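You operate a simulated robot arm through the tools that you are given. There is no shell and no other tool.

You are at the controls of a simulated robot arm. One attempt, no reset.

JOB
Put things in order on the green table. At the end: the number eleven cell is on the blue coaster; the green carton (marked "MINT") stands on top of the red tomato; the sanding block stands where the number eleven cell stood; the sanding pad stands where the yellow clip meter stood; the yellow clip meter stands where the green carton stood; whatever was shut is shut again. Leave all else as you found it, and nothing knocked over.

Only the result counts: the job must be done as asked and must still hold three seconds after the hand-in. Knocking over, shifting, dropping, spilling or breaking anything else fails it.

ROBOT AND FRAMES
A 6-joint arm with a two-finger gripper, fixed in place. Base frame: the origin is on the floor under the middle of its stand, x ahead of it, y to its left, z up; the work surface is at about z = 720. Units: mm, rad, N and s.
With the tool pointing down near the work surface it reaches from about 360 to 680 mm from the base axis. Its first joint turns from -1.152 to 1.152 rad. Payload 2.45 kg.
The TCP is the grasp point between the finger pads, 30 mm short of the fingertips. In the tool frame z runs along the fingers and y along their closing line. The gripper opens to 106 mm; its body begins 79 mm behind the TCP.
Orientation is told as [roll, pitch, yaw] about the base's x, y, z axes, in that order, counted from this pose: with the fingers straight down and closing along the base's y, the tool's x points along the base's -x, its y along +y and its z along -z.

CONTROLS
- The arm moves only by the tool send_rows. Its argument "moves" is a list of rows, each a list of 7 numbers: the turn, a rotation vector about the base's x, y, z in rad, then the shift along the base's x, y, z in mm, then the finger opening in mm, from 0 to 106. In form: [[wx, wy, wz, dx, dy, dz, hand], ...]. A call has 1 to 20 rows; each row shifts and turns the commanded pose from where the row before left it. A row lasts 0.2 s, in which the tool goes at most 50 mm and 0.15 rad; a call with a longer step from one row to the next is refused whole, and so is a gripper value outside its range. A pose out of reach is approached as far as the arm can. The call stops where the force on the tool passes 40 N (or 10 N more than at its start, if that is more) or the arm is blocked; 0.2 s more then pass. Each finger travels about 153 mm/s and halts on what it meets, pressing with about 33 N; the grip force reading is that of the motor and also rises with nothing between the fingers. The clock runs only during rows and for 0.2 s after the last one: add rows that do not move to give the fingers time. It gives the time, the measured TCP pose, the force on the tool (base axes), the opening and the grip force at its end, in the units of the frame above (readings bear some noise), with the torque about the TCP (base axes, N m) and any sound that the robot's microphone picked up, and new pictures: "views" is both (left out), scene, wrist or none.
- Cameras (640 x 400 px; columns grow to the right, rows downward): "scene" is fixed at [66.6, 427.6, 1394.6]; the picture's right is [-0.60, -0.80, 0.00], its down [-0.52, 0.39, -0.76] and it looks along [0.60, -0.46, -0.65] (base axes); focal length 342 px, centre (320, 200). "wrist" rides on the gripper at [76, -2, -106] in the tool frame; the picture's right is [0.02, 1.00, 0.00], its down [-0.78, 0.02, -0.62] and it looks along [-0.62, 0.01, 0.78] (tool axes); focal length 247 px, centre (320, 200). There is no depth. A picture from a camera that has moved, and an enlarged one, comes with that camera's place and axes in the base frame and with its lens.
- close_up(camera, box): a new picture of the part [left, top, right, bottom] of that camera's present view, enlarged. It takes no simulated time.
- hand_in(): hands the job in; it is judged then, once.

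Nothing tells you positions but the pictures and the camera data. Unless the task says otherwise, let go and move clear before handing in.

The tools are called after "Call:" by a JSON object that holds its "api" and its "payload". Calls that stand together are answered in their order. send_rows: Moves the arm, as the interface text tells. Its arguments: {"type":"object","properties":{"moves":{"type":"array","items":{"type":"array","items":{"type":"number"}}},"views":{"type":"string","enum":["both","scene","wrist","none"]}},"required":["moves"]} The other tools are called the same way: close_up (camera, box) takes an enlarged picture of a part of a camera's view; hand_in () hands the job in.

At the start:

```text
clock: 0.0
position: [411.9, -156.7, 1021.0]
tcp_rot: [-0.001, -0.002, 0.0]
ft_force: [0.6, -0.3, 0.9]
moment: [0.01, -0.01, -0.02]
width: 106.0
gripper_force: 0.1
```

scene: 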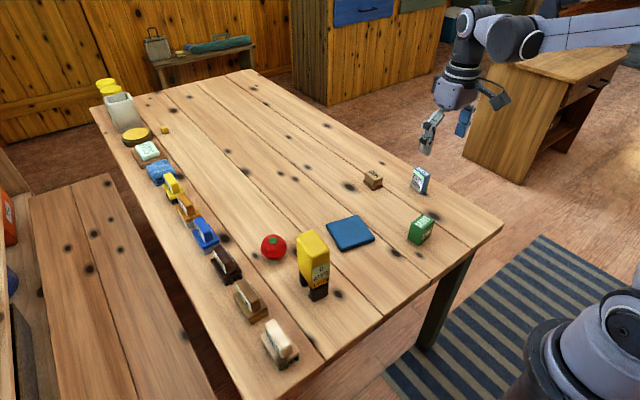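
wrist: 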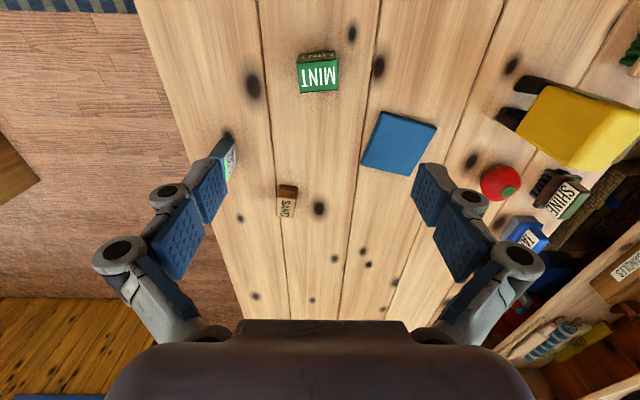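

I see a wooden table with a green carton, a blue coaster, a red tomato, a yellow meter-like object, a small block, a blue/white box and a row of brushes/blocks along the far edge. First I'll take close-ups to identify everything.

Call:
{"api": "close_up", "payload": {"camera": "scene", "box": [340, 140, 500, 260]}}

Call:
{"api": "close_up", "payload": {"camera": "scene", "box": [200, 210, 360, 380]}}

Call:
{"api": "close_up", "payload": {"camera": "scene", "box": [80, 70, 240, 260]}}

Call:
{"api": "close_up", "payload": {"camera": "wrist", "box": [220, 20, 460, 230]}}

Call:
{"api": "close_up", "payload": {"camera": "wrist", "box": [440, 50, 640, 390]}}

Call:
{"api": "close_up", "payload": {"camera": "scene", "box": [0, 0, 640, 400]}}

```text
3.33 times, centred on (420, 200) of scene
camera zoom: at [66.6, 427.6, 1394.6], right [-0.6, -0.8, 0.0], down [-0.52, 0.39, -0.76], along [0.6, -0.46, -0.65], focal length 1139 px, centre (-13, 200)
```

zoom: 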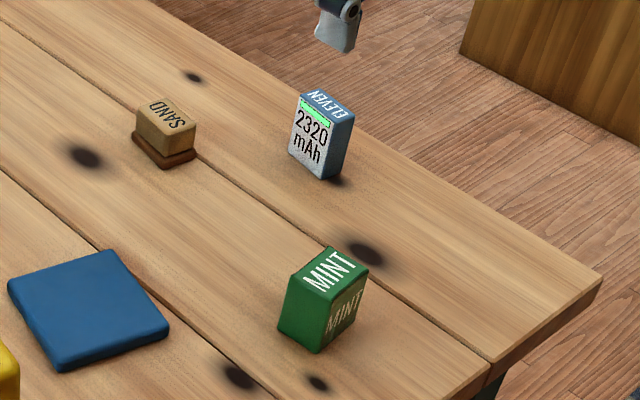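

```text
2.35 times, centred on (280, 295) of scene
camera zoom: at [66.6, 427.6, 1394.6], right [-0.6, -0.8, 0.0], down [-0.52, 0.39, -0.76], along [0.6, -0.46, -0.65], focal length 804 px, centre (414, -24)
```

zoom: 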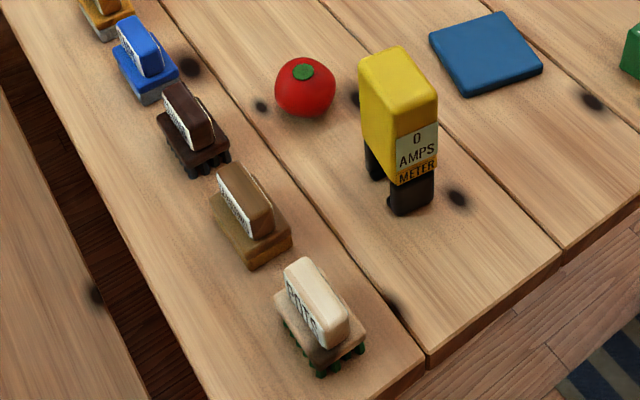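

```text
2.11 times, centred on (160, 165) of scene
camera zoom: at [66.6, 427.6, 1394.6], right [-0.6, -0.8, 0.0], down [-0.52, 0.39, -0.76], along [0.6, -0.46, -0.65], focal length 719 px, centre (657, 274)
```

zoom: 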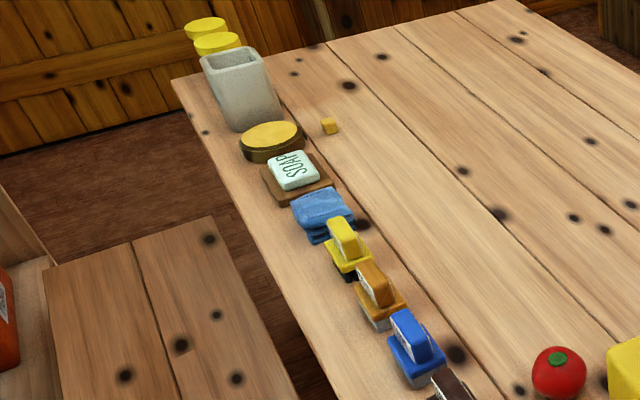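

```text
1.90 times, centred on (340, 125) of wrist
camera zoom: at [335.4, -159.7, 1125.8], right [-0.02, 1.0, 0.0], down [0.78, 0.02, 0.62], along [0.62, 0.01, -0.78], focal length 470 px, centre (282, 343)
```

zoom: 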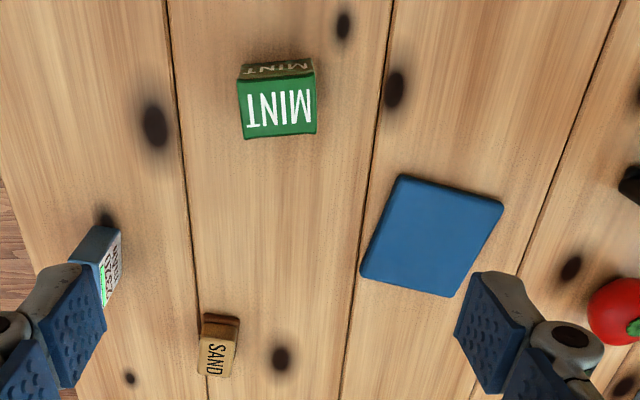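

```text
1.18 times, centred on (540, 220) of wrist
camera zoom: at [335.4, -159.7, 1125.8], right [-0.02, 1.0, 0.0], down [0.78, 0.02, 0.62], along [0.62, 0.01, -0.78], focal length 291 px, centre (61, 176)
```

zoom: 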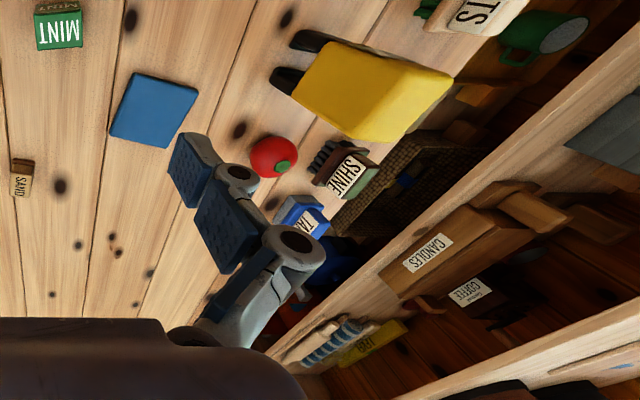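

```text
1.00 times, centred on (320, 200) of scene (not enlarged: the box is as wide or as high as the picture)
camera zoom: at [66.6, 427.6, 1394.6], right [-0.6, -0.8, 0.0], down [-0.52, 0.39, -0.76], along [0.6, -0.46, -0.65], focal length 342 px, centre (320, 200)
```

zoom: 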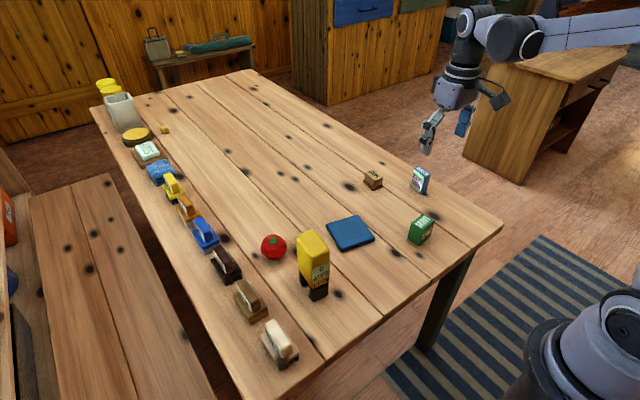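

The block marked SAND, the ELEVEN cell, the MINT carton, the coaster, the tomato and the meter are recognisable; I need to tell "sanding block" from "sanding pad" among the row of labelled items, so I take tighter close-ups.

Call:
{"api": "close_up", "payload": {"camera": "scene", "box": [350, 160, 400, 200]}}

Call:
{"api": "close_up", "payload": {"camera": "scene", "box": [250, 310, 310, 370]}}

Call:
{"api": "close_up", "payload": {"camera": "scene", "box": [200, 240, 280, 325]}}

Call:
{"api": "close_up", "payload": {"camera": "scene", "box": [150, 170, 230, 255]}}

Call:
{"api": "close_up", "payload": {"camera": "scene", "box": [110, 110, 190, 185]}}

Call:
{"api": "close_up", "payload": {"camera": "wrist", "box": [470, 130, 610, 280]}}

Call:
{"api": "close_up", "payload": {"camera": "wrist", "box": [260, 160, 340, 240]}}

Call:
{"api": "close_up", "payload": {"camera": "scene", "box": [80, 60, 180, 150]}}

Call:
{"api": "close_up", "payload": {"camera": "scene", "box": [280, 215, 350, 310]}}

```text
10.00 times, centred on (375, 180) of scene
camera zoom: at [66.6, 427.6, 1394.6], right [-0.6, -0.8, 0.0], down [-0.52, 0.39, -0.76], along [0.6, -0.46, -0.65], focal length 3417 px, centre (-230, 400)
```

zoom: 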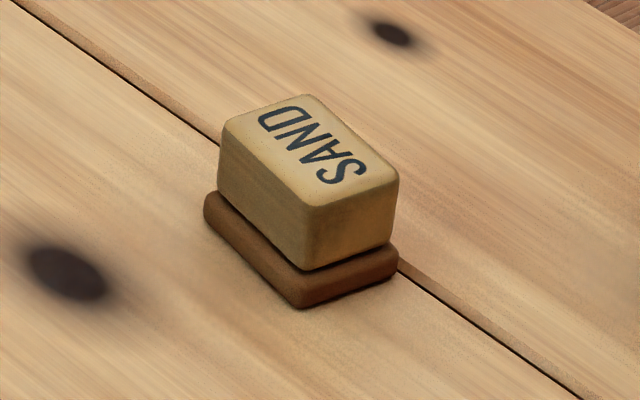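

```text
6.67 times, centred on (280, 340) of scene
camera zoom: at [66.6, 427.6, 1394.6], right [-0.6, -0.8, 0.0], down [-0.52, 0.39, -0.76], along [0.6, -0.46, -0.65], focal length 2278 px, centre (587, -733)
```

zoom: 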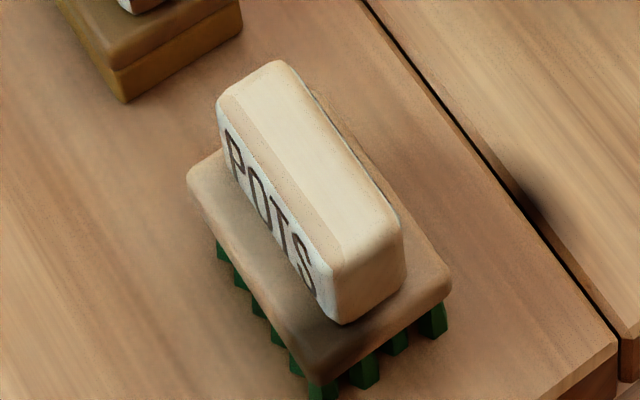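

```text
4.71 times, centred on (240, 282) of scene
camera zoom: at [66.6, 427.6, 1394.6], right [-0.6, -0.8, 0.0], down [-0.52, 0.39, -0.76], along [0.6, -0.46, -0.65], focal length 1608 px, centre (696, -188)
```

zoom: 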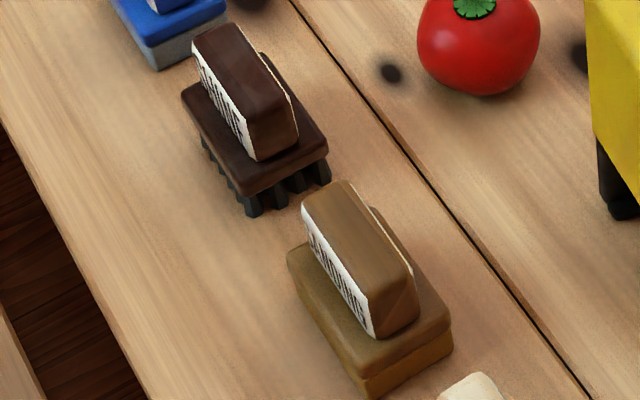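

```text
4.71 times, centred on (190, 212) of scene
camera zoom: at [66.6, 427.6, 1394.6], right [-0.6, -0.8, 0.0], down [-0.52, 0.39, -0.76], along [0.6, -0.46, -0.65], focal length 1608 px, centre (932, 141)
```

zoom: 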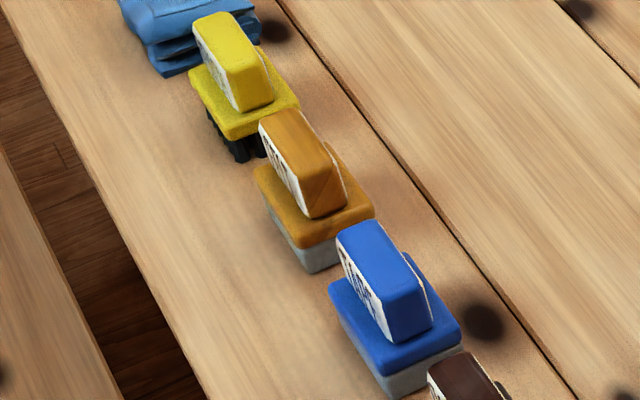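

```text
5.33 times, centred on (150, 148) of scene
camera zoom: at [66.6, 427.6, 1394.6], right [-0.6, -0.8, 0.0], down [-0.52, 0.39, -0.76], along [0.6, -0.46, -0.65], focal length 1822 px, centre (1227, 480)
```

zoom: 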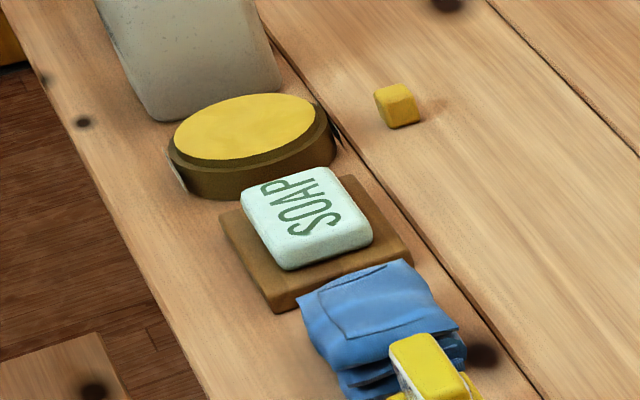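

```text
2.67 times, centred on (540, 205) of wrist
camera zoom: at [335.4, -159.7, 1125.8], right [-0.02, 1.0, 0.0], down [0.78, 0.02, 0.62], along [0.62, 0.01, -0.78], focal length 659 px, centre (-267, 187)
```

zoom: 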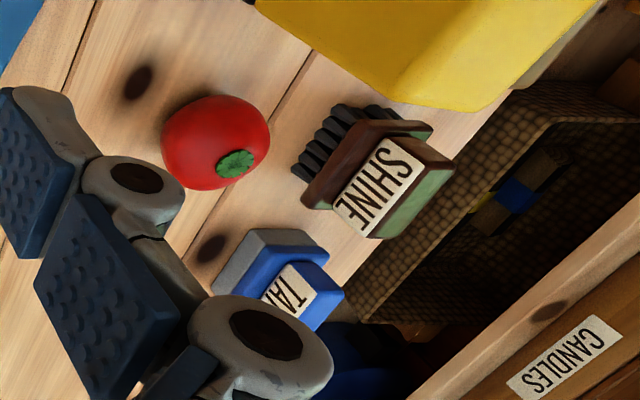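

```text
5.00 times, centred on (300, 200) of wrist
camera zoom: at [335.4, -159.7, 1125.8], right [-0.02, 1.0, 0.0], down [0.78, 0.02, 0.62], along [0.62, 0.01, -0.78], focal length 1235 px, centre (420, 200)
```

zoom: 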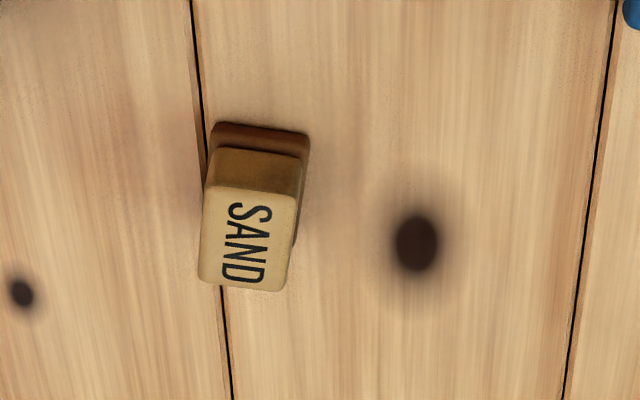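

```text
4.44 times, centred on (130, 105) of scene
camera zoom: at [66.6, 427.6, 1394.6], right [-0.6, -0.8, 0.0], down [-0.52, 0.39, -0.76], along [0.6, -0.46, -0.65], focal length 1518 px, centre (1164, 622)
```

zoom: 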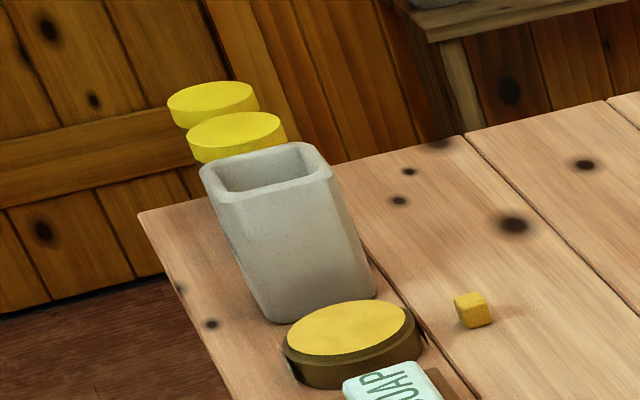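

```text
4.21 times, centred on (315, 262) of scene
camera zoom: at [66.6, 427.6, 1394.6], right [-0.6, -0.8, 0.0], down [-0.52, 0.39, -0.76], along [0.6, -0.46, -0.65], focal length 1439 px, centre (341, -63)
```

zoom: 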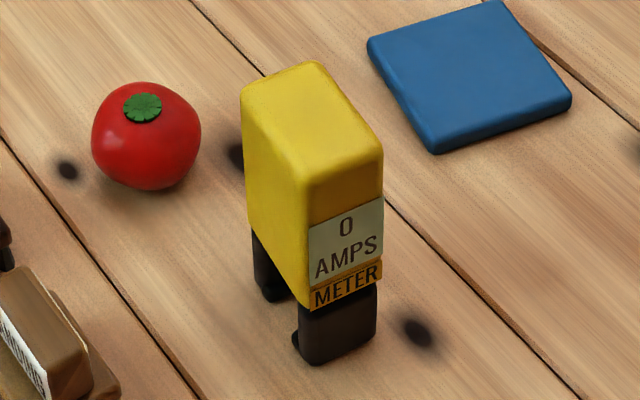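

I've located the pieces roughly: cell ≈(556,-328), SAND block ≈(652,-224), carton ≈(415,-168), coaster ≈(525,-20), tomato ≈(600,175), meter ≈(449,166), brush row at y≈290. Next I move the wrist camera over to the left at height to read the labels of the row.

Call:
{"api": "send_rows", "payload": {"moves": [[0, 0, 0, 0, 40, 0, 106], [0, 0, 0, 0, 48, 0, 106], [0, 0, 0, 0, 48, 0, 106], [0, 0, 0, 0, 48, 0, 106], [0, 0, 0, 0, 48, 0, 106], [0, 0, 0, 0, 0, 0, 106]]}}

```text
clock: 1.4
position: [413.2, 73.1, 1022.5]
tcp_rot: [-0.001, -0.001, -0.001]
ft_force: [-1.0, -0.4, 0.0]
moment: [0.0, -0.03, 0.0]
width: 105.9
gripper_force: 0.0
camera wrist: at [336.4, 71.4, 1127.7], right [-0.02, 1.0, 0.0], down [0.78, 0.02, 0.62], along [0.62, 0.01, -0.78], focal length 247 px, centre (320, 200)
```

scene: 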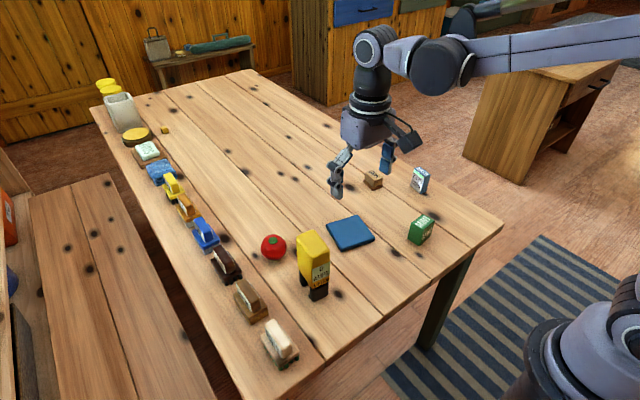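
wrist: 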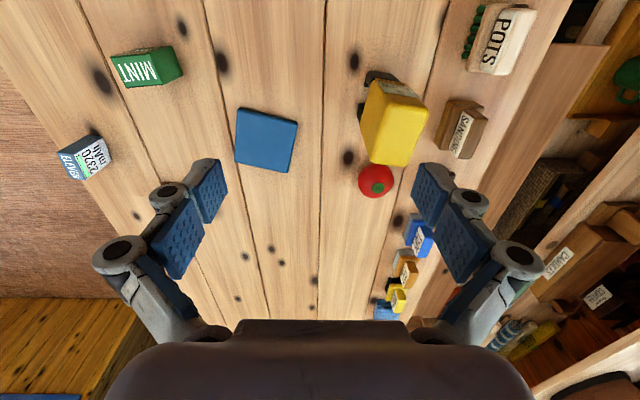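

Call:
{"api": "close_up", "payload": {"camera": "wrist", "box": [420, 80, 520, 170]}}

Call:
{"api": "close_up", "payload": {"camera": "wrist", "box": [360, 200, 460, 320]}}

Call:
{"api": "close_up", "payload": {"camera": "wrist", "box": [340, 60, 440, 210]}}

Call:
{"api": "close_up", "payload": {"camera": "wrist", "box": [40, 30, 200, 190]}}

Call:
{"api": "close_up", "payload": {"camera": "scene", "box": [350, 160, 440, 250]}}

```text
4.44 times, centred on (470, 125) of wrist
camera zoom: at [336.4, 71.4, 1127.7], right [-0.02, 1.0, 0.0], down [0.78, 0.02, 0.62], along [0.62, 0.01, -0.78], focal length 1098 px, centre (-347, 533)
```

zoom: 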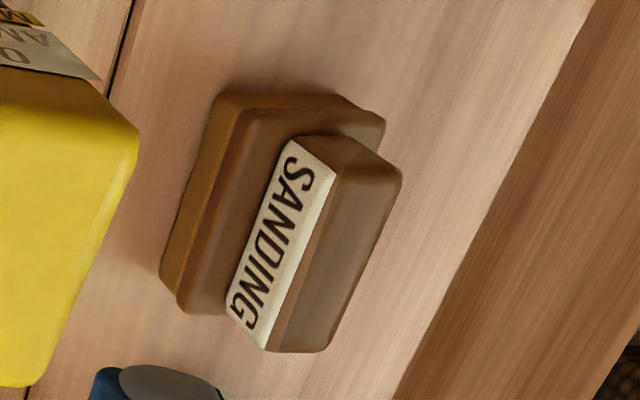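

```text
3.33 times, centred on (410, 260) of wrist
camera zoom: at [336.4, 71.4, 1127.7], right [-0.02, 1.0, 0.0], down [0.78, 0.02, 0.62], along [0.62, 0.01, -0.78], focal length 823 px, centre (20, 0)
```

zoom: 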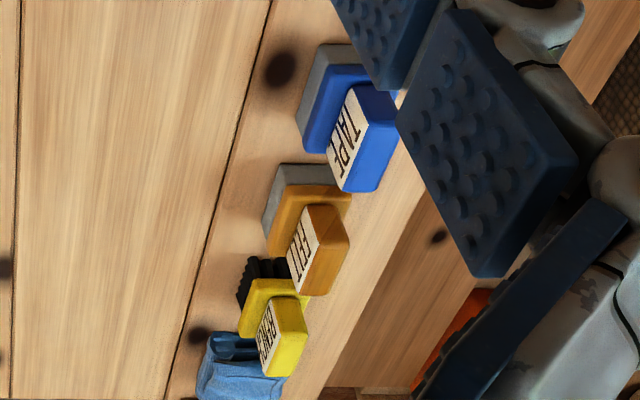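

```text
2.67 times, centred on (390, 135) of wrist
camera zoom: at [336.4, 71.4, 1127.7], right [-0.02, 1.0, 0.0], down [0.78, 0.02, 0.62], along [0.62, 0.01, -0.78], focal length 659 px, centre (133, 373)
```

zoom: 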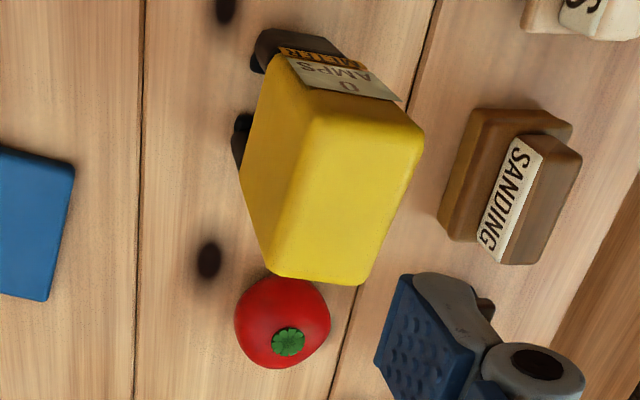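

```text
2.50 times, centred on (120, 110) of wrist
camera zoom: at [336.4, 71.4, 1127.7], right [-0.02, 1.0, 0.0], down [0.78, 0.02, 0.62], along [0.62, 0.01, -0.78], focal length 617 px, centre (820, 425)
```

zoom: 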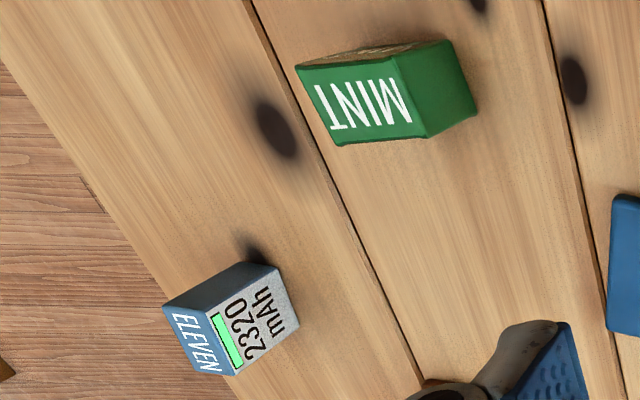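

```text
4.44 times, centred on (395, 205) of scene
camera zoom: at [66.5, 427.6, 1394.6], right [-0.6, -0.8, 0.0], down [-0.52, 0.39, -0.76], along [0.6, -0.46, -0.65], focal length 1518 px, centre (-13, 178)
```

zoom: 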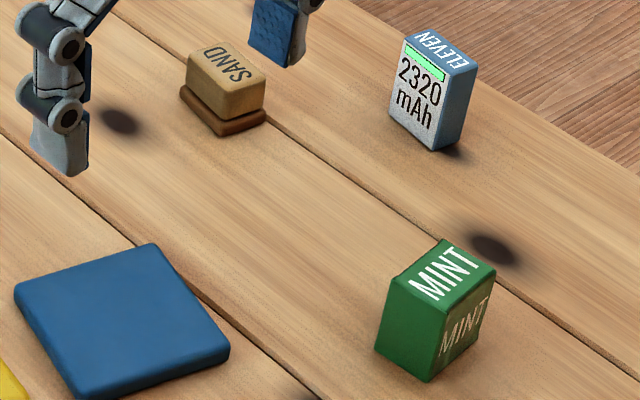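

The row item reads "SANDING" (the sanding pad with a handle), and the small cork-topped block marked "SAND" is the sanding block. Next I go above the number eleven cell (≈(557,-332)) to measure it accurately.

Call:
{"api": "send_rows", "payload": {"moves": [[0, 0, 0, 14, -45, -12, 106], [0, 0, 0, 14, -45, -12, 106], [0, 0, 0, 14, -45, -12, 106], [0, 0, 0, 14, -45, -12, 106], [0, 0, 0, 14, -45, -12, 106], [0, 0, 0, 14, -45, -12, 106], [0, 0, 0, 14, -45, -12, 106], [0, 0, 0, 14, -45, -12, 106], [0, 0, 0, 12, -45, -12, 106], [0, 0, 0, 0, 0, 0, 106]]}}

```text
clock: 3.6
position: [539.2, -328.4, 911.3]
tcp_rot: [-0.002, 0.0, -0.001]
ft_force: [-0.3, 0.4, 0.7]
moment: [0.06, -0.02, 0.0]
width: 106.0
gripper_force: 0.0
camera wrist: at [462.2, -331.8, 1016.8], right [-0.02, 1.0, 0.0], down [0.78, 0.02, 0.62], along [0.62, 0.01, -0.78], focal length 247 px, centre (320, 200)
```

scene: 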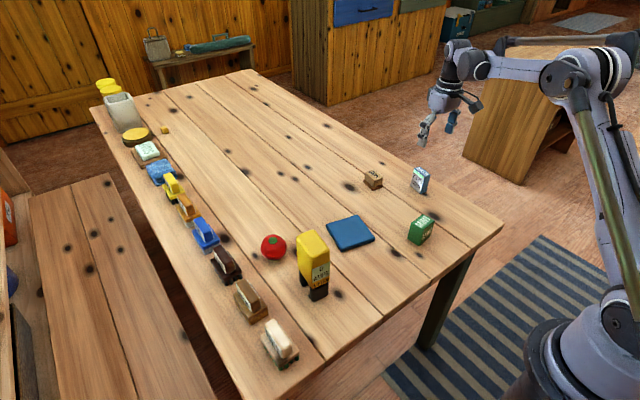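
wrist: 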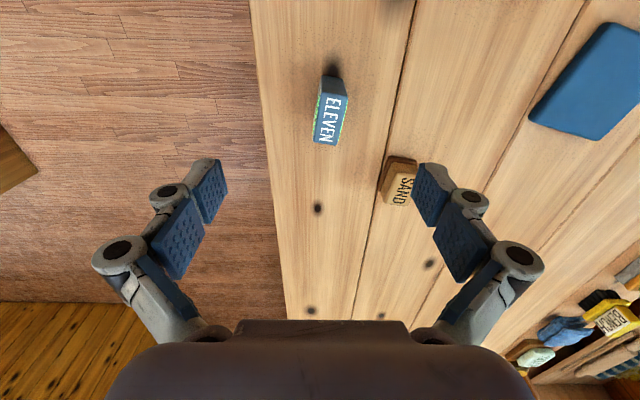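

Call:
{"api": "close_up", "payload": {"camera": "wrist", "box": [280, 60, 440, 220]}}

Call:
{"api": "close_up", "payload": {"camera": "wrist", "box": [300, 65, 364, 155]}}

Call:
{"api": "close_up", "payload": {"camera": "wrist", "box": [360, 140, 440, 220]}}

```text
2.50 times, centred on (360, 140) of wrist
camera zoom: at [462.2, -331.8, 1016.8], right [-0.02, 1.0, 0.0], down [0.78, 0.02, 0.62], along [0.62, 0.01, -0.78], focal length 617 px, centre (220, 350)
```

zoom: 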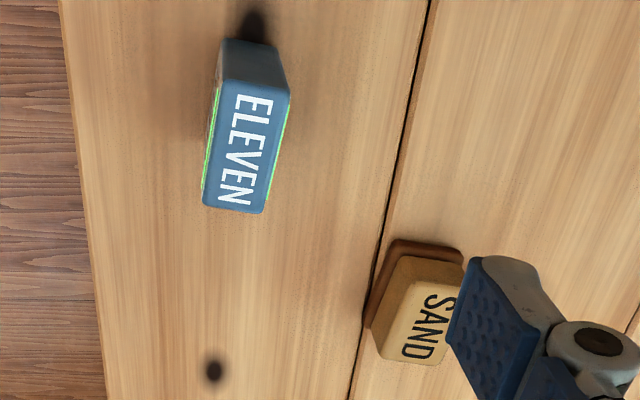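

```text
4.44 times, centred on (332, 110) of wrist
camera zoom: at [462.2, -331.8, 1016.8], right [-0.02, 1.0, 0.0], down [0.78, 0.02, 0.62], along [0.62, 0.01, -0.78], focal length 1098 px, centre (267, 600)
```

zoom: 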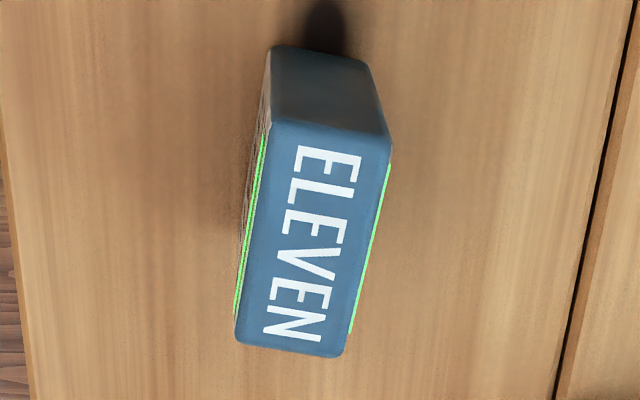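

```text
5.00 times, centred on (400, 180) of wrist
camera zoom: at [462.2, -331.8, 1016.8], right [-0.02, 1.0, 0.0], down [0.78, 0.02, 0.62], along [0.62, 0.01, -0.78], focal length 1235 px, centre (-80, 300)
```

zoom: 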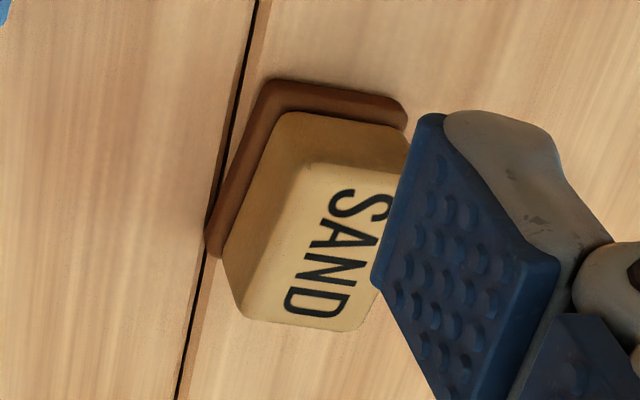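

The cell (about 46×25×70 mm, yaw ≈ -0.17) sits at ≈(548.5,-322). I line up above it with the yaw matched and look again before descending.

Call:
{"api": "send_rows", "payload": {"moves": [[0, 0, -0.1, 11, 8, -30, 106], [0, 0, -0.07, 0, 0, -33, 106], [0, 0, 0, 0, 0, 0, 106], [0, 0, 0, 0, 0, 0, 106]], "views": "wrist"}}

Call:
{"api": "send_rows", "payload": {"moves": [[0, 0, 0, 0, 0, 0, 106]], "views": "none"}}

Call:
{"api": "close_up", "payload": {"camera": "wrist", "box": [260, 60, 380, 200]}}

```text
clock: 4.6
position: [548.4, -323.8, 848.8]
tcp_rot: [0.0, -0.001, -0.17]
ft_force: [0.3, 0.4, -0.1]
moment: [-0.02, 0.02, 0.01]
width: 106.0
gripper_force: 0.1
camera wrist: at [472.8, -312.0, 954.1], right [0.15, 0.99, 0.0], down [0.77, -0.12, 0.62], along [0.62, -0.09, -0.78], focal length 247 px, centre (320, 200)
```

wrist: 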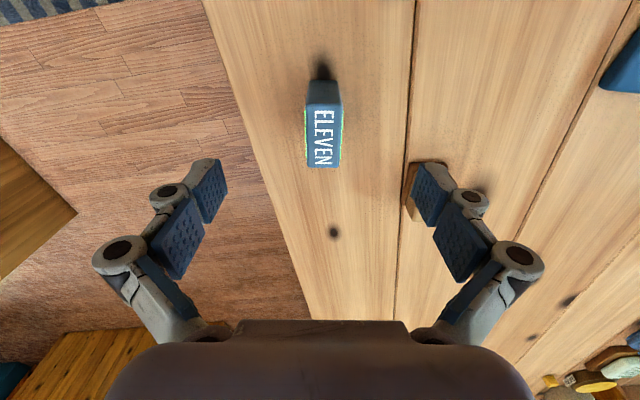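

```text
clock: 5.0
position: [548.7, -323.6, 848.6]
tcp_rot: [-0.001, -0.001, -0.172]
ft_force: [0.1, -0.3, 0.2]
moment: [-0.01, -0.04, 0.02]
width: 106.1
gripper_force: 0.2
```

```text
2.86 times, centred on (320, 130) of wrist
camera zoom: at [472.7, -312.0, 954.3], right [0.15, 0.99, 0.0], down [0.77, -0.12, 0.62], along [0.62, -0.09, -0.78], focal length 706 px, centre (320, 400)
```

zoom: 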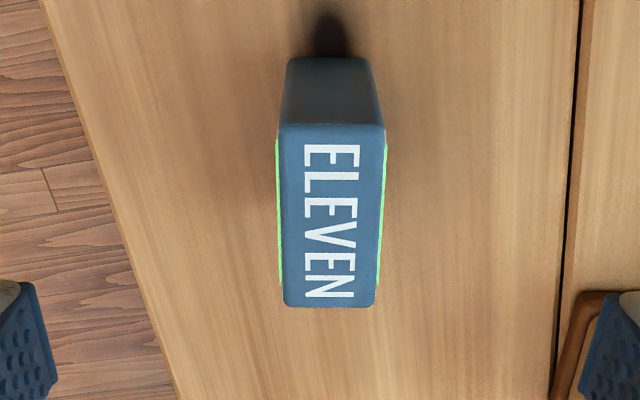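

The cell is lined up (offset under 2 mm). I descend to grasp height z≈760 and close.

Call:
{"api": "send_rows", "payload": {"moves": [[0, 0, 0, -0.7, 1.6, -30, 106], [0, 0, 0, 0, 0, -30, 106], [0, 0, 0, 0, 0, -28, 106], [0, 0, 0, 0, 0, 0, 106], [0, 0, 0, 0, 0, 0, 10], [0, 0, 0, 0, 0, 0, 10], [0, 0, 0, 0, 0, 0, 10], [0, 0, 0, 0, 0, 0, 10]]}}

Call:
{"api": "send_rows", "payload": {"moves": [[0, 0, 0, 0, 0, 0, 10]], "views": "none"}}

```text
clock: 6.8
position: [546.9, -321.9, 760.2]
tcp_rot: [0.0, -0.001, -0.17]
ft_force: [0.0, 1.3, 0.2]
moment: [0.03, -0.03, 0.02]
width: 25.2
gripper_force: 33.0
camera wrist: at [470.0, -311.2, 864.8], right [0.15, 0.99, 0.0], down [0.77, -0.12, 0.62], along [0.62, -0.09, -0.78], focal length 247 px, centre (320, 200)
```

scene: 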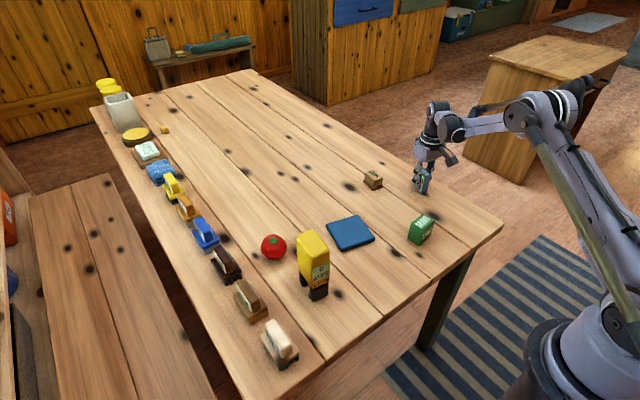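
wrist: 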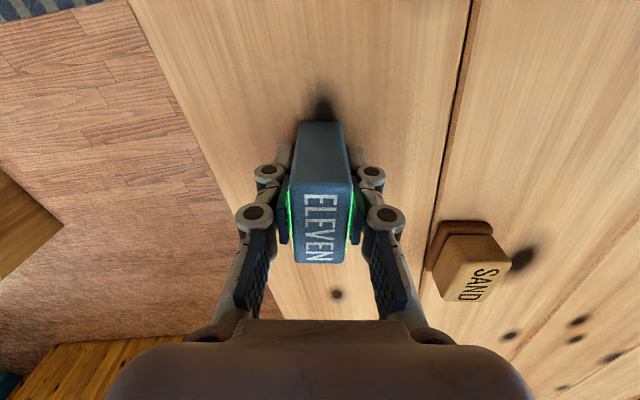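

```text
clock: 7.2
position: [546.6, -322.4, 759.7]
tcp_rot: [0.001, -0.001, -0.172]
ft_force: [1.0, 0.9, -0.4]
moment: [0.01, -0.01, -0.03]
width: 25.0
gripper_force: 33.0
```

The cell is held (width 25, TCP ≈(547,-322,760) – that's the spot to remember). I lift it and carry it over the coaster for a look.

Call:
{"api": "send_rows", "payload": {"moves": [[0, 0, 0, 0, 0, 20, 10], [0, 0, 0, 0, 0, 45, 10], [0, 0, 0, 0, 0, 45, 10], [0, 0, 0, 0, 0, 40, 10], [0, 0, 0, -3, 40, 0, 10], [0, 0, 0, -4, 45, 0, 10], [0, 0, 0, -4, 45, 0, 10], [0, 0, 0, -4, 45, 0, 10], [0, 0, 0, -4, 45, 0, 10], [0, 0, 0, -4, 45, 0, 10], [0, 0, 0, -2, 37, 0, 10], [0, 0, 0, 0, 0, 0, 10], [0, 0, 0, 0, 0, 0, 10]]}}

Call:
{"api": "close_up", "payload": {"camera": "wrist", "box": [220, 20, 420, 160]}}

Call:
{"api": "send_rows", "payload": {"moves": [[0, 0, 0, 0, 0, 0, 10]], "views": "none"}}

```text
clock: 10.0
position: [522.5, -17.3, 913.0]
tcp_rot: [-0.001, -0.002, -0.17]
ft_force: [0.1, 0.4, -1.1]
moment: [0.04, -0.02, 0.01]
width: 25.4
gripper_force: 32.8
camera wrist: at [445.5, -6.7, 1017.5], right [0.15, 0.99, 0.0], down [0.77, -0.12, 0.62], along [0.62, -0.09, -0.78], focal length 247 px, centre (320, 200)
```

scene: 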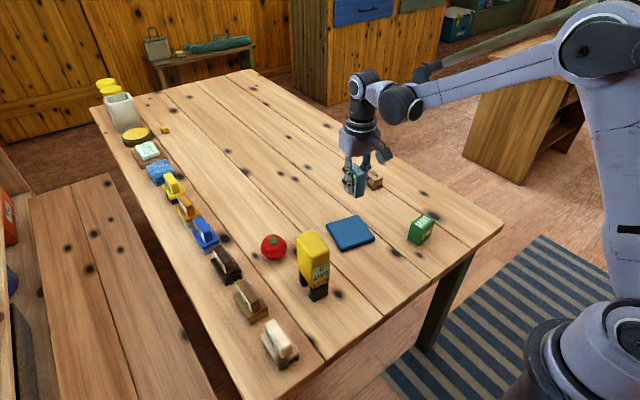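
wrist: 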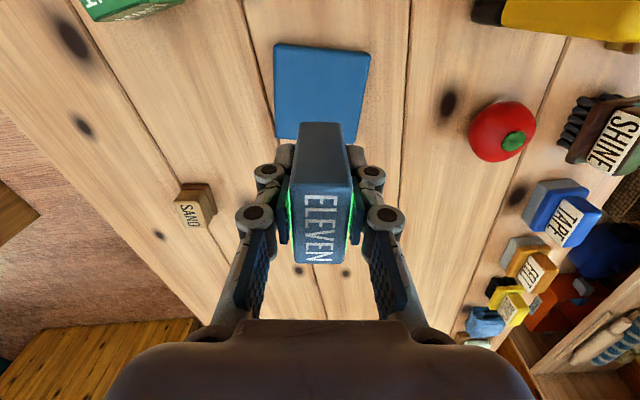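

```text
2.86 times, centred on (320, 90) of wrist
camera zoom: at [445.5, -6.7, 1017.5], right [0.15, 0.99, 0.0], down [0.77, -0.12, 0.62], along [0.62, -0.09, -0.78], focal length 706 px, centre (320, 514)
```

zoom: 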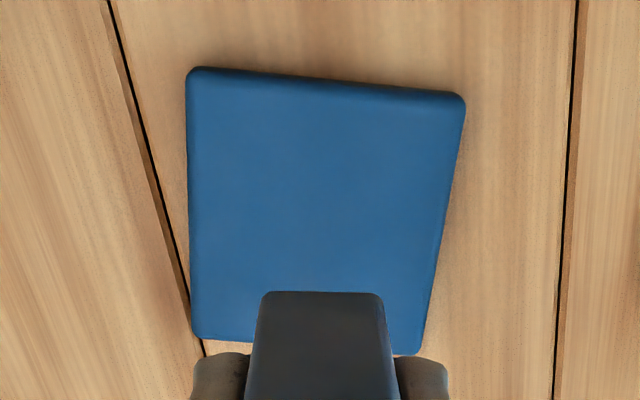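

```text
clock: 10.4
position: [521.1, -17.8, 911.3]
tcp_rot: [0.0, -0.002, -0.17]
ft_force: [0.0, -0.7, -1.3]
moment: [0.0, 0.01, 0.02]
width: 25.1
gripper_force: 32.5
```

The coaster (≈97 mm square) is centred at ≈(530,-22). I shift the cell over its centre and go down, slowing near the surface.

Call:
{"api": "send_rows", "payload": {"moves": [[0, 0, 0, 8, -4, -40, 10], [0, 0, 0, 0, 0, -45, 10], [0, 0, 0, 0, 0, -40, 10], [0, 0, 0, 0, 0, 0, 10]]}}

Call:
{"api": "close_up", "payload": {"camera": "scene", "box": [310, 160, 400, 260]}}

```text
clock: 11.4
position: [529.5, -20.2, 787.1]
tcp_rot: [0.0, -0.003, -0.171]
ft_force: [-0.4, -0.2, -2.7]
moment: [0.0, -0.01, 0.02]
width: 25.1
gripper_force: 32.9
camera wrist: at [453.1, -9.7, 892.4], right [0.15, 0.99, 0.0], down [0.77, -0.12, 0.62], along [0.62, -0.09, -0.78], focal length 247 px, centre (320, 200)
```

scene: 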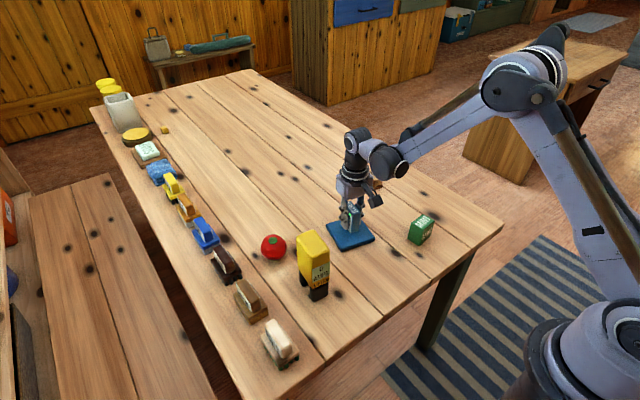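
wrist: 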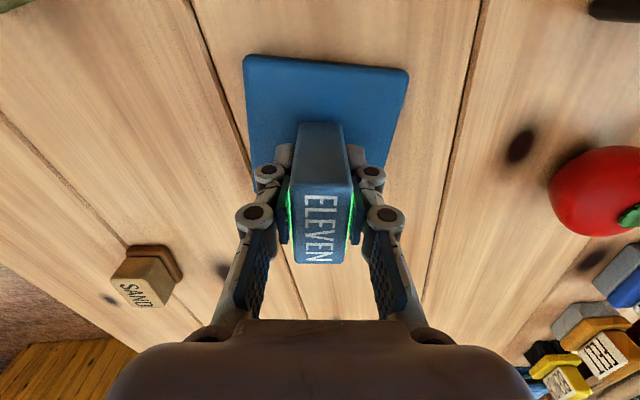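

```text
4.00 times, centred on (355, 210) of scene
camera zoom: at [66.6, 427.6, 1394.6], right [-0.6, -0.8, 0.0], down [-0.52, 0.39, -0.76], along [0.6, -0.46, -0.65], focal length 1367 px, centre (180, 160)
```

zoom: 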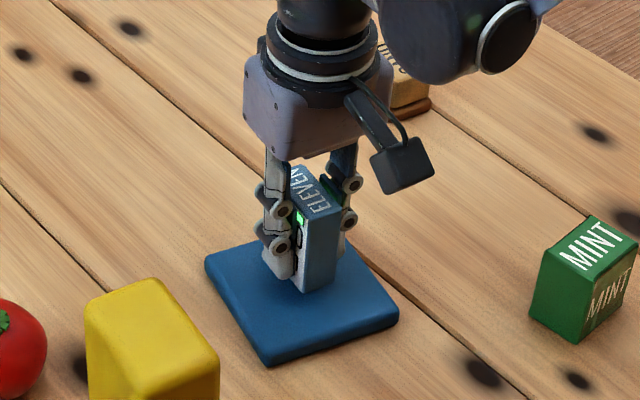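

The cell is over the middle of the coaster. I go down in small steps and watch the force.

Call:
{"api": "send_rows", "payload": {"moves": [[0, 0, 0, 0, 0, -3, 10], [0, 0, 0, 0, 0, -3, 10], [0, 0, 0, 0, 0, -3, 10], [0, 0, 0, 0, 0, -2, 10], [0, 0, 0, 0, 0, 0, 10]], "views": "none"}}

Call:
{"api": "send_rows", "payload": {"moves": [[0, 0, 0, 0, 0, -1, 10], [0, 0, 0, 0, 0, 0, 10]], "views": "none"}}

Call:
{"api": "send_rows", "payload": {"moves": [[0, 0, 0, 0, 0, -1, 10], [0, 0, 0, 0, 0, 0, 10]], "views": "none"}}

Call:
{"api": "send_rows", "payload": {"moves": [[0, 0, 0, 0, 0, -1, 10], [0, 0, 0, 0, 0, 0, 10]], "views": "scene"}}

Call:
{"api": "close_up", "payload": {"camera": "scene", "box": [325, 190, 385, 250]}}

```text
clock: 12.6
position: [528.6, -23.0, 775.5]
tcp_rot: [0.0, -0.002, -0.17]
ft_force: [-0.7, 0.6, 6.3]
moment: [0.02, -0.02, 0.02]
width: 25.3
gripper_force: 32.3
```

```text
clock: 13.2
position: [529.2, -22.8, 775.5]
tcp_rot: [0.0, -0.002, -0.171]
ft_force: [-2.0, -0.3, 25.6]
moment: [-0.01, -0.06, -0.01]
width: 24.7
gripper_force: 33.0
```

```text
clock: 13.8
position: [529.8, -23.6, 772.6]
tcp_rot: [0.002, -0.002, -0.169]
ft_force: [-2.6, 2.0, 29.1]
moment: [0.05, 0.07, 0.0]
width: 25.3
gripper_force: 32.8
```

```text
clock: 14.4
position: [529.2, -24.0, 771.8]
tcp_rot: [0.0, -0.003, -0.169]
ft_force: [-2.7, 3.8, 29.2]
moment: [0.08, 0.06, 0.01]
width: 25.4
gripper_force: 33.1
```

scene: 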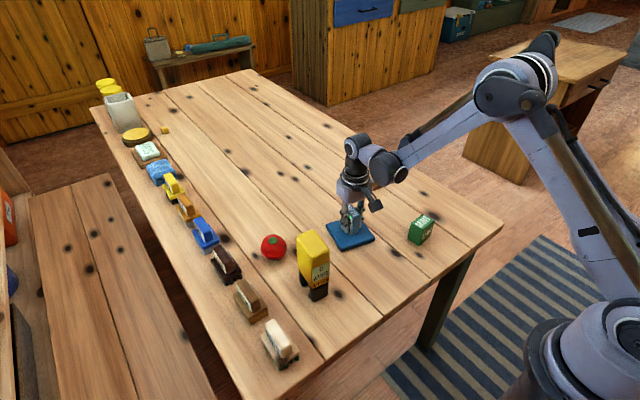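

```text
6.67 times, centred on (355, 220) of scene
camera zoom: at [66.0, 427.7, 1394.6], right [-0.6, -0.8, 0.0], down [-0.52, 0.39, -0.76], along [0.6, -0.46, -0.65], focal length 2278 px, centre (87, 67)
```

zoom: 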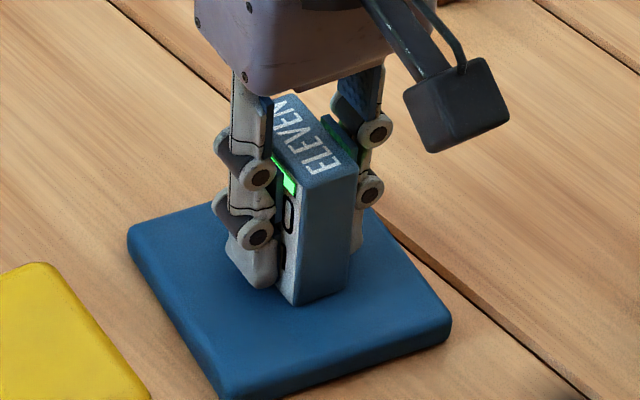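

The cell rests on the coaster (contact force felt). I ease the pressure, open the fingers and rise straight up.

Call:
{"api": "send_rows", "payload": {"moves": [[0, 0, 0, 0, 0, 1, 10], [0, 0, 0, 0, 0, 0, 10]], "views": "none"}}

Call:
{"api": "send_rows", "payload": {"moves": [[0, 0, 0, 0, 0, 0, 40], [0, 0, 0, 0, 0, 0, 80], [0, 0, 0, 0, 0, 0, 106], [0, 0, 0, 0, 0, 0, 106], [0, 0, 0, 0, 0, 25, 106], [0, 0, 0, 0, 0, 40, 106], [0, 0, 0, 0, 0, 45, 106], [0, 0, 0, 0, 0, 20, 106], [0, 0, 0, 0, 0, 0, 106]]}}

Call:
{"api": "close_up", "payload": {"camera": "scene", "box": [310, 180, 400, 260]}}

```text
clock: 15.0
position: [530.2, -23.0, 771.6]
tcp_rot: [-0.001, 0.001, -0.171]
ft_force: [-2.2, -0.2, 11.6]
moment: [0.04, 0.12, -0.01]
width: 25.4
gripper_force: 33.6
```

```text
clock: 17.0
position: [528.9, -20.6, 903.0]
tcp_rot: [-0.002, -0.003, -0.171]
ft_force: [0.9, -0.6, -0.8]
moment: [-0.02, 0.01, 0.02]
width: 105.8
gripper_force: 0.1
camera wrist: at [452.9, -10.5, 1008.1], right [0.15, 0.99, 0.0], down [0.77, -0.12, 0.62], along [0.62, -0.09, -0.78], focal length 247 px, centre (320, 200)
```

scene: 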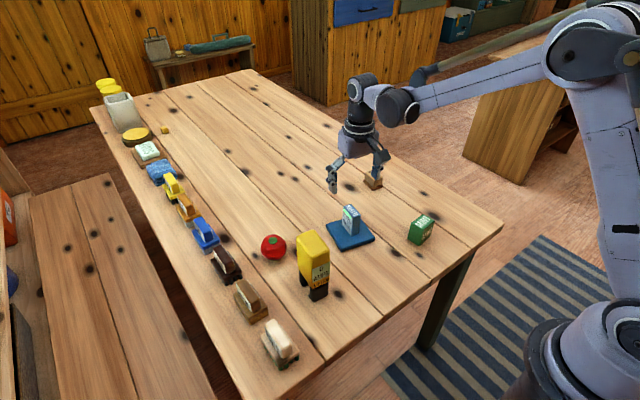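
wrist: 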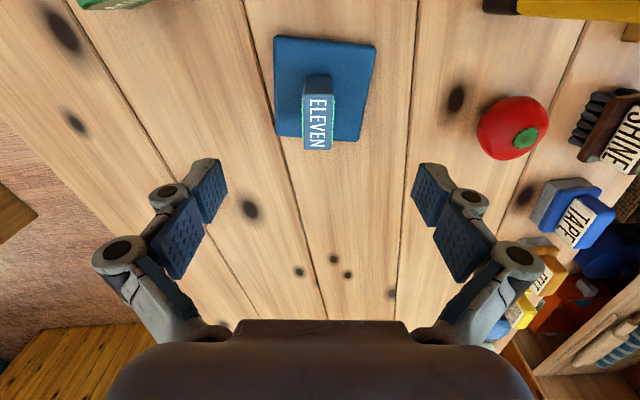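

```text
5.00 times, centred on (355, 220) of scene
camera zoom: at [66.6, 427.6, 1394.6], right [-0.6, -0.8, 0.0], down [-0.52, 0.39, -0.76], along [0.6, -0.46, -0.65], focal length 1708 px, centre (145, 100)
```

zoom: 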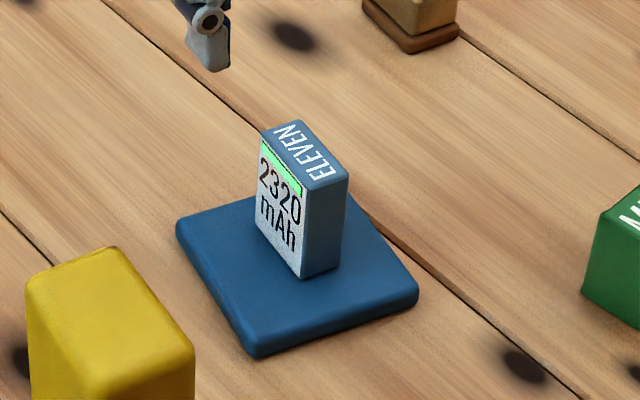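

The number eleven cell stands in the middle of the blue coaster. Next is the SAND block near (652,-220), at the edge of reach; I go near it at height to measure it.

Call:
{"api": "send_rows", "payload": {"moves": [[0, 0, 0, 16, -38, 0, 106], [0, 0, 0, 16, -38, 0, 106], [0, 0, 0, 16, -38, 0, 106], [0, 0, 0, 16, -38, 0, 106], [0, 0, 0, 16, -38, -15, 106], [0, 0, 0, 0, 0, 0, 106], [0, 0, 0, 0, 0, 0, 106]], "views": "wrist"}}

Call:
{"api": "send_rows", "payload": {"moves": [[0, 0, 0, 0, 0, 0, 106]], "views": "none"}}

Call:
{"api": "close_up", "payload": {"camera": "wrist", "box": [260, 70, 400, 200]}}

```text
clock: 18.6
position: [608.9, -212.1, 888.0]
tcp_rot: [-0.001, -0.001, -0.169]
ft_force: [-0.2, 0.1, 0.4]
moment: [0.0, -0.02, 0.02]
width: 105.8
gripper_force: 0.1
camera wrist: at [531.6, -201.7, 993.2], right [0.15, 0.99, 0.0], down [0.77, -0.12, 0.62], along [0.62, -0.09, -0.78], focal length 247 px, centre (320, 200)
```

wrist: 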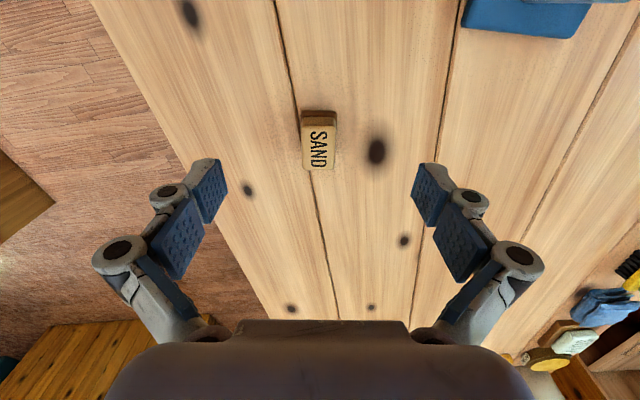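

```text
clock: 19.0
position: [607.4, -212.1, 888.2]
tcp_rot: [-0.001, -0.003, -0.173]
ft_force: [0.1, -0.3, 0.0]
moment: [0.01, -0.01, 0.01]
width: 106.0
gripper_force: 0.1
```

```text
3.08 times, centred on (330, 135) of wrist
camera zoom: at [531.5, -201.4, 993.3], right [0.15, 0.99, 0.0], down [0.77, -0.12, 0.62], along [0.62, -0.09, -0.78], focal length 760 px, centre (289, 400)
```

zoom: 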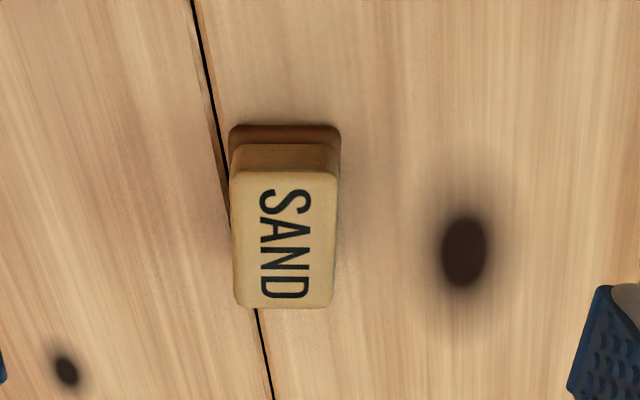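

The SAND block measures ~57×40×37 mm at ≈(651,-222), same yaw. I'll grip it slightly on the near side of centre to stay in reach; move over it and check.

Call:
{"api": "send_rows", "payload": {"moves": [[0, 0, 0, 17, -4, -18, 106], [0, 0, 0, 17, -4, -18, 106], [0, 0, 0, 0, 0, 0, 106], [0, 0, 0, 0, 0, 0, 106]], "views": "wrist"}}

Call:
{"api": "send_rows", "payload": {"moves": [[0, 0, 0, 0, 0, 0, 106]], "views": "none"}}

Call:
{"api": "close_up", "payload": {"camera": "wrist", "box": [260, 110, 380, 220]}}

```text
clock: 20.0
position: [642.2, -220.1, 851.6]
tcp_rot: [0.0, -0.001, -0.171]
ft_force: [0.7, 0.6, 0.5]
moment: [-0.01, -0.02, 0.0]
width: 106.3
gripper_force: 0.1
camera wrist: at [566.2, -209.8, 957.7], right [0.15, 0.99, 0.0], down [0.77, -0.12, 0.62], along [0.62, -0.09, -0.78], focal length 247 px, centre (320, 200)
```

wrist: 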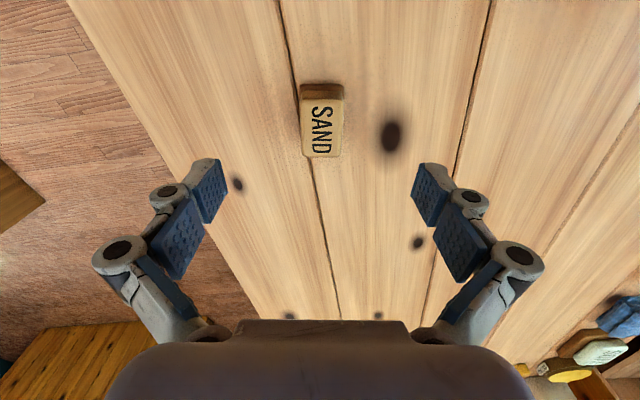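

```text
clock: 20.4
position: [642.3, -220.4, 852.0]
tcp_rot: [0.0, -0.002, -0.171]
ft_force: [0.0, 0.6, -0.7]
moment: [0.0, -0.01, 0.01]
width: 106.2
gripper_force: 0.1
```

```text
3.64 times, centred on (320, 165) of wrist
camera zoom: at [566.2, -209.8, 957.8], right [0.15, 0.99, 0.0], down [0.77, -0.12, 0.62], along [0.62, -0.09, -0.78], focal length 898 px, centre (320, 327)
```

zoom: 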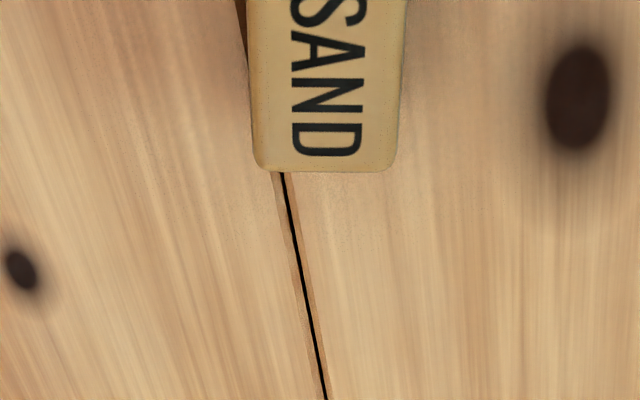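

Lateral alignment is good and the block centre is about 8 mm beyond the TCP, as intended. I descend to z≈761 so the fingertips stay above the block's wider base, then close.

Call:
{"api": "send_rows", "payload": {"moves": [[0, 0, 0, 0, 0, -30, 106], [0, 0, 0, 0, 0, -30, 106], [0, 0, 0, 0, 0, -20, 106], [0, 0, 0, 0, 0, 0, 106], [0, 0, 0, 0, 0, 0, 106]]}}

Call:
{"api": "close_up", "payload": {"camera": "scene", "box": [330, 130, 430, 210]}}

```text
clock: 21.6
position: [643.2, -222.0, 769.6]
tcp_rot: [0.001, -0.002, -0.171]
ft_force: [0.2, 1.0, -0.4]
moment: [0.0, 0.0, 0.01]
width: 105.9
gripper_force: 0.1
camera wrist: at [567.0, -211.3, 874.7], right [0.15, 0.99, 0.0], down [0.77, -0.12, 0.62], along [0.62, -0.09, -0.78], focal length 247 px, centre (320, 200)
```

scene: 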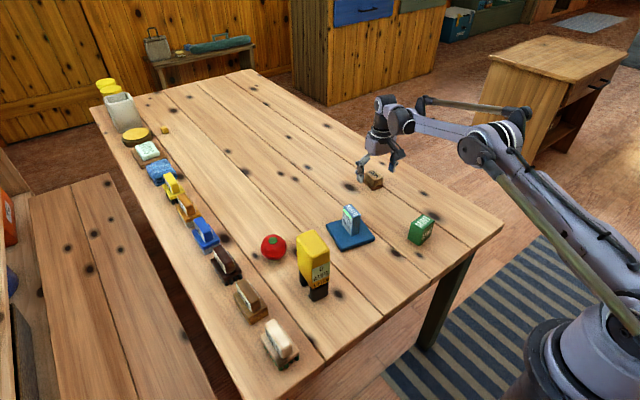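
wrist: 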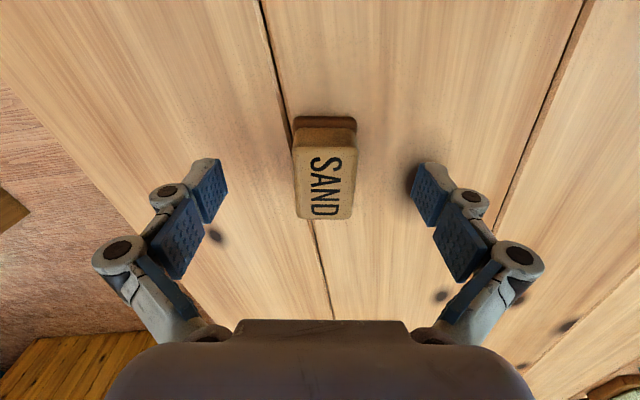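

```text
5.00 times, centred on (380, 170) of scene
camera zoom: at [66.6, 427.6, 1394.6], right [-0.6, -0.8, 0.0], down [-0.52, 0.39, -0.76], along [0.6, -0.46, -0.65], focal length 1708 px, centre (20, 350)
```

zoom: 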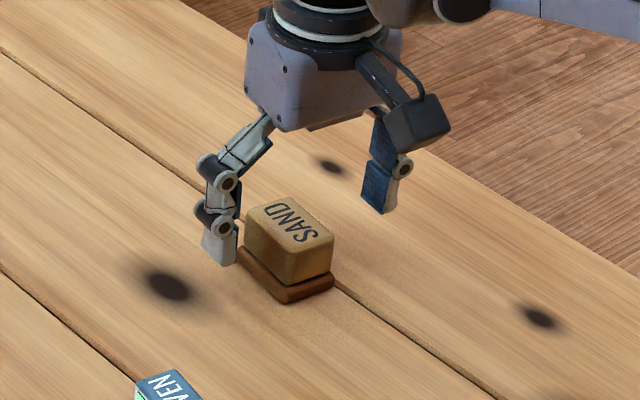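

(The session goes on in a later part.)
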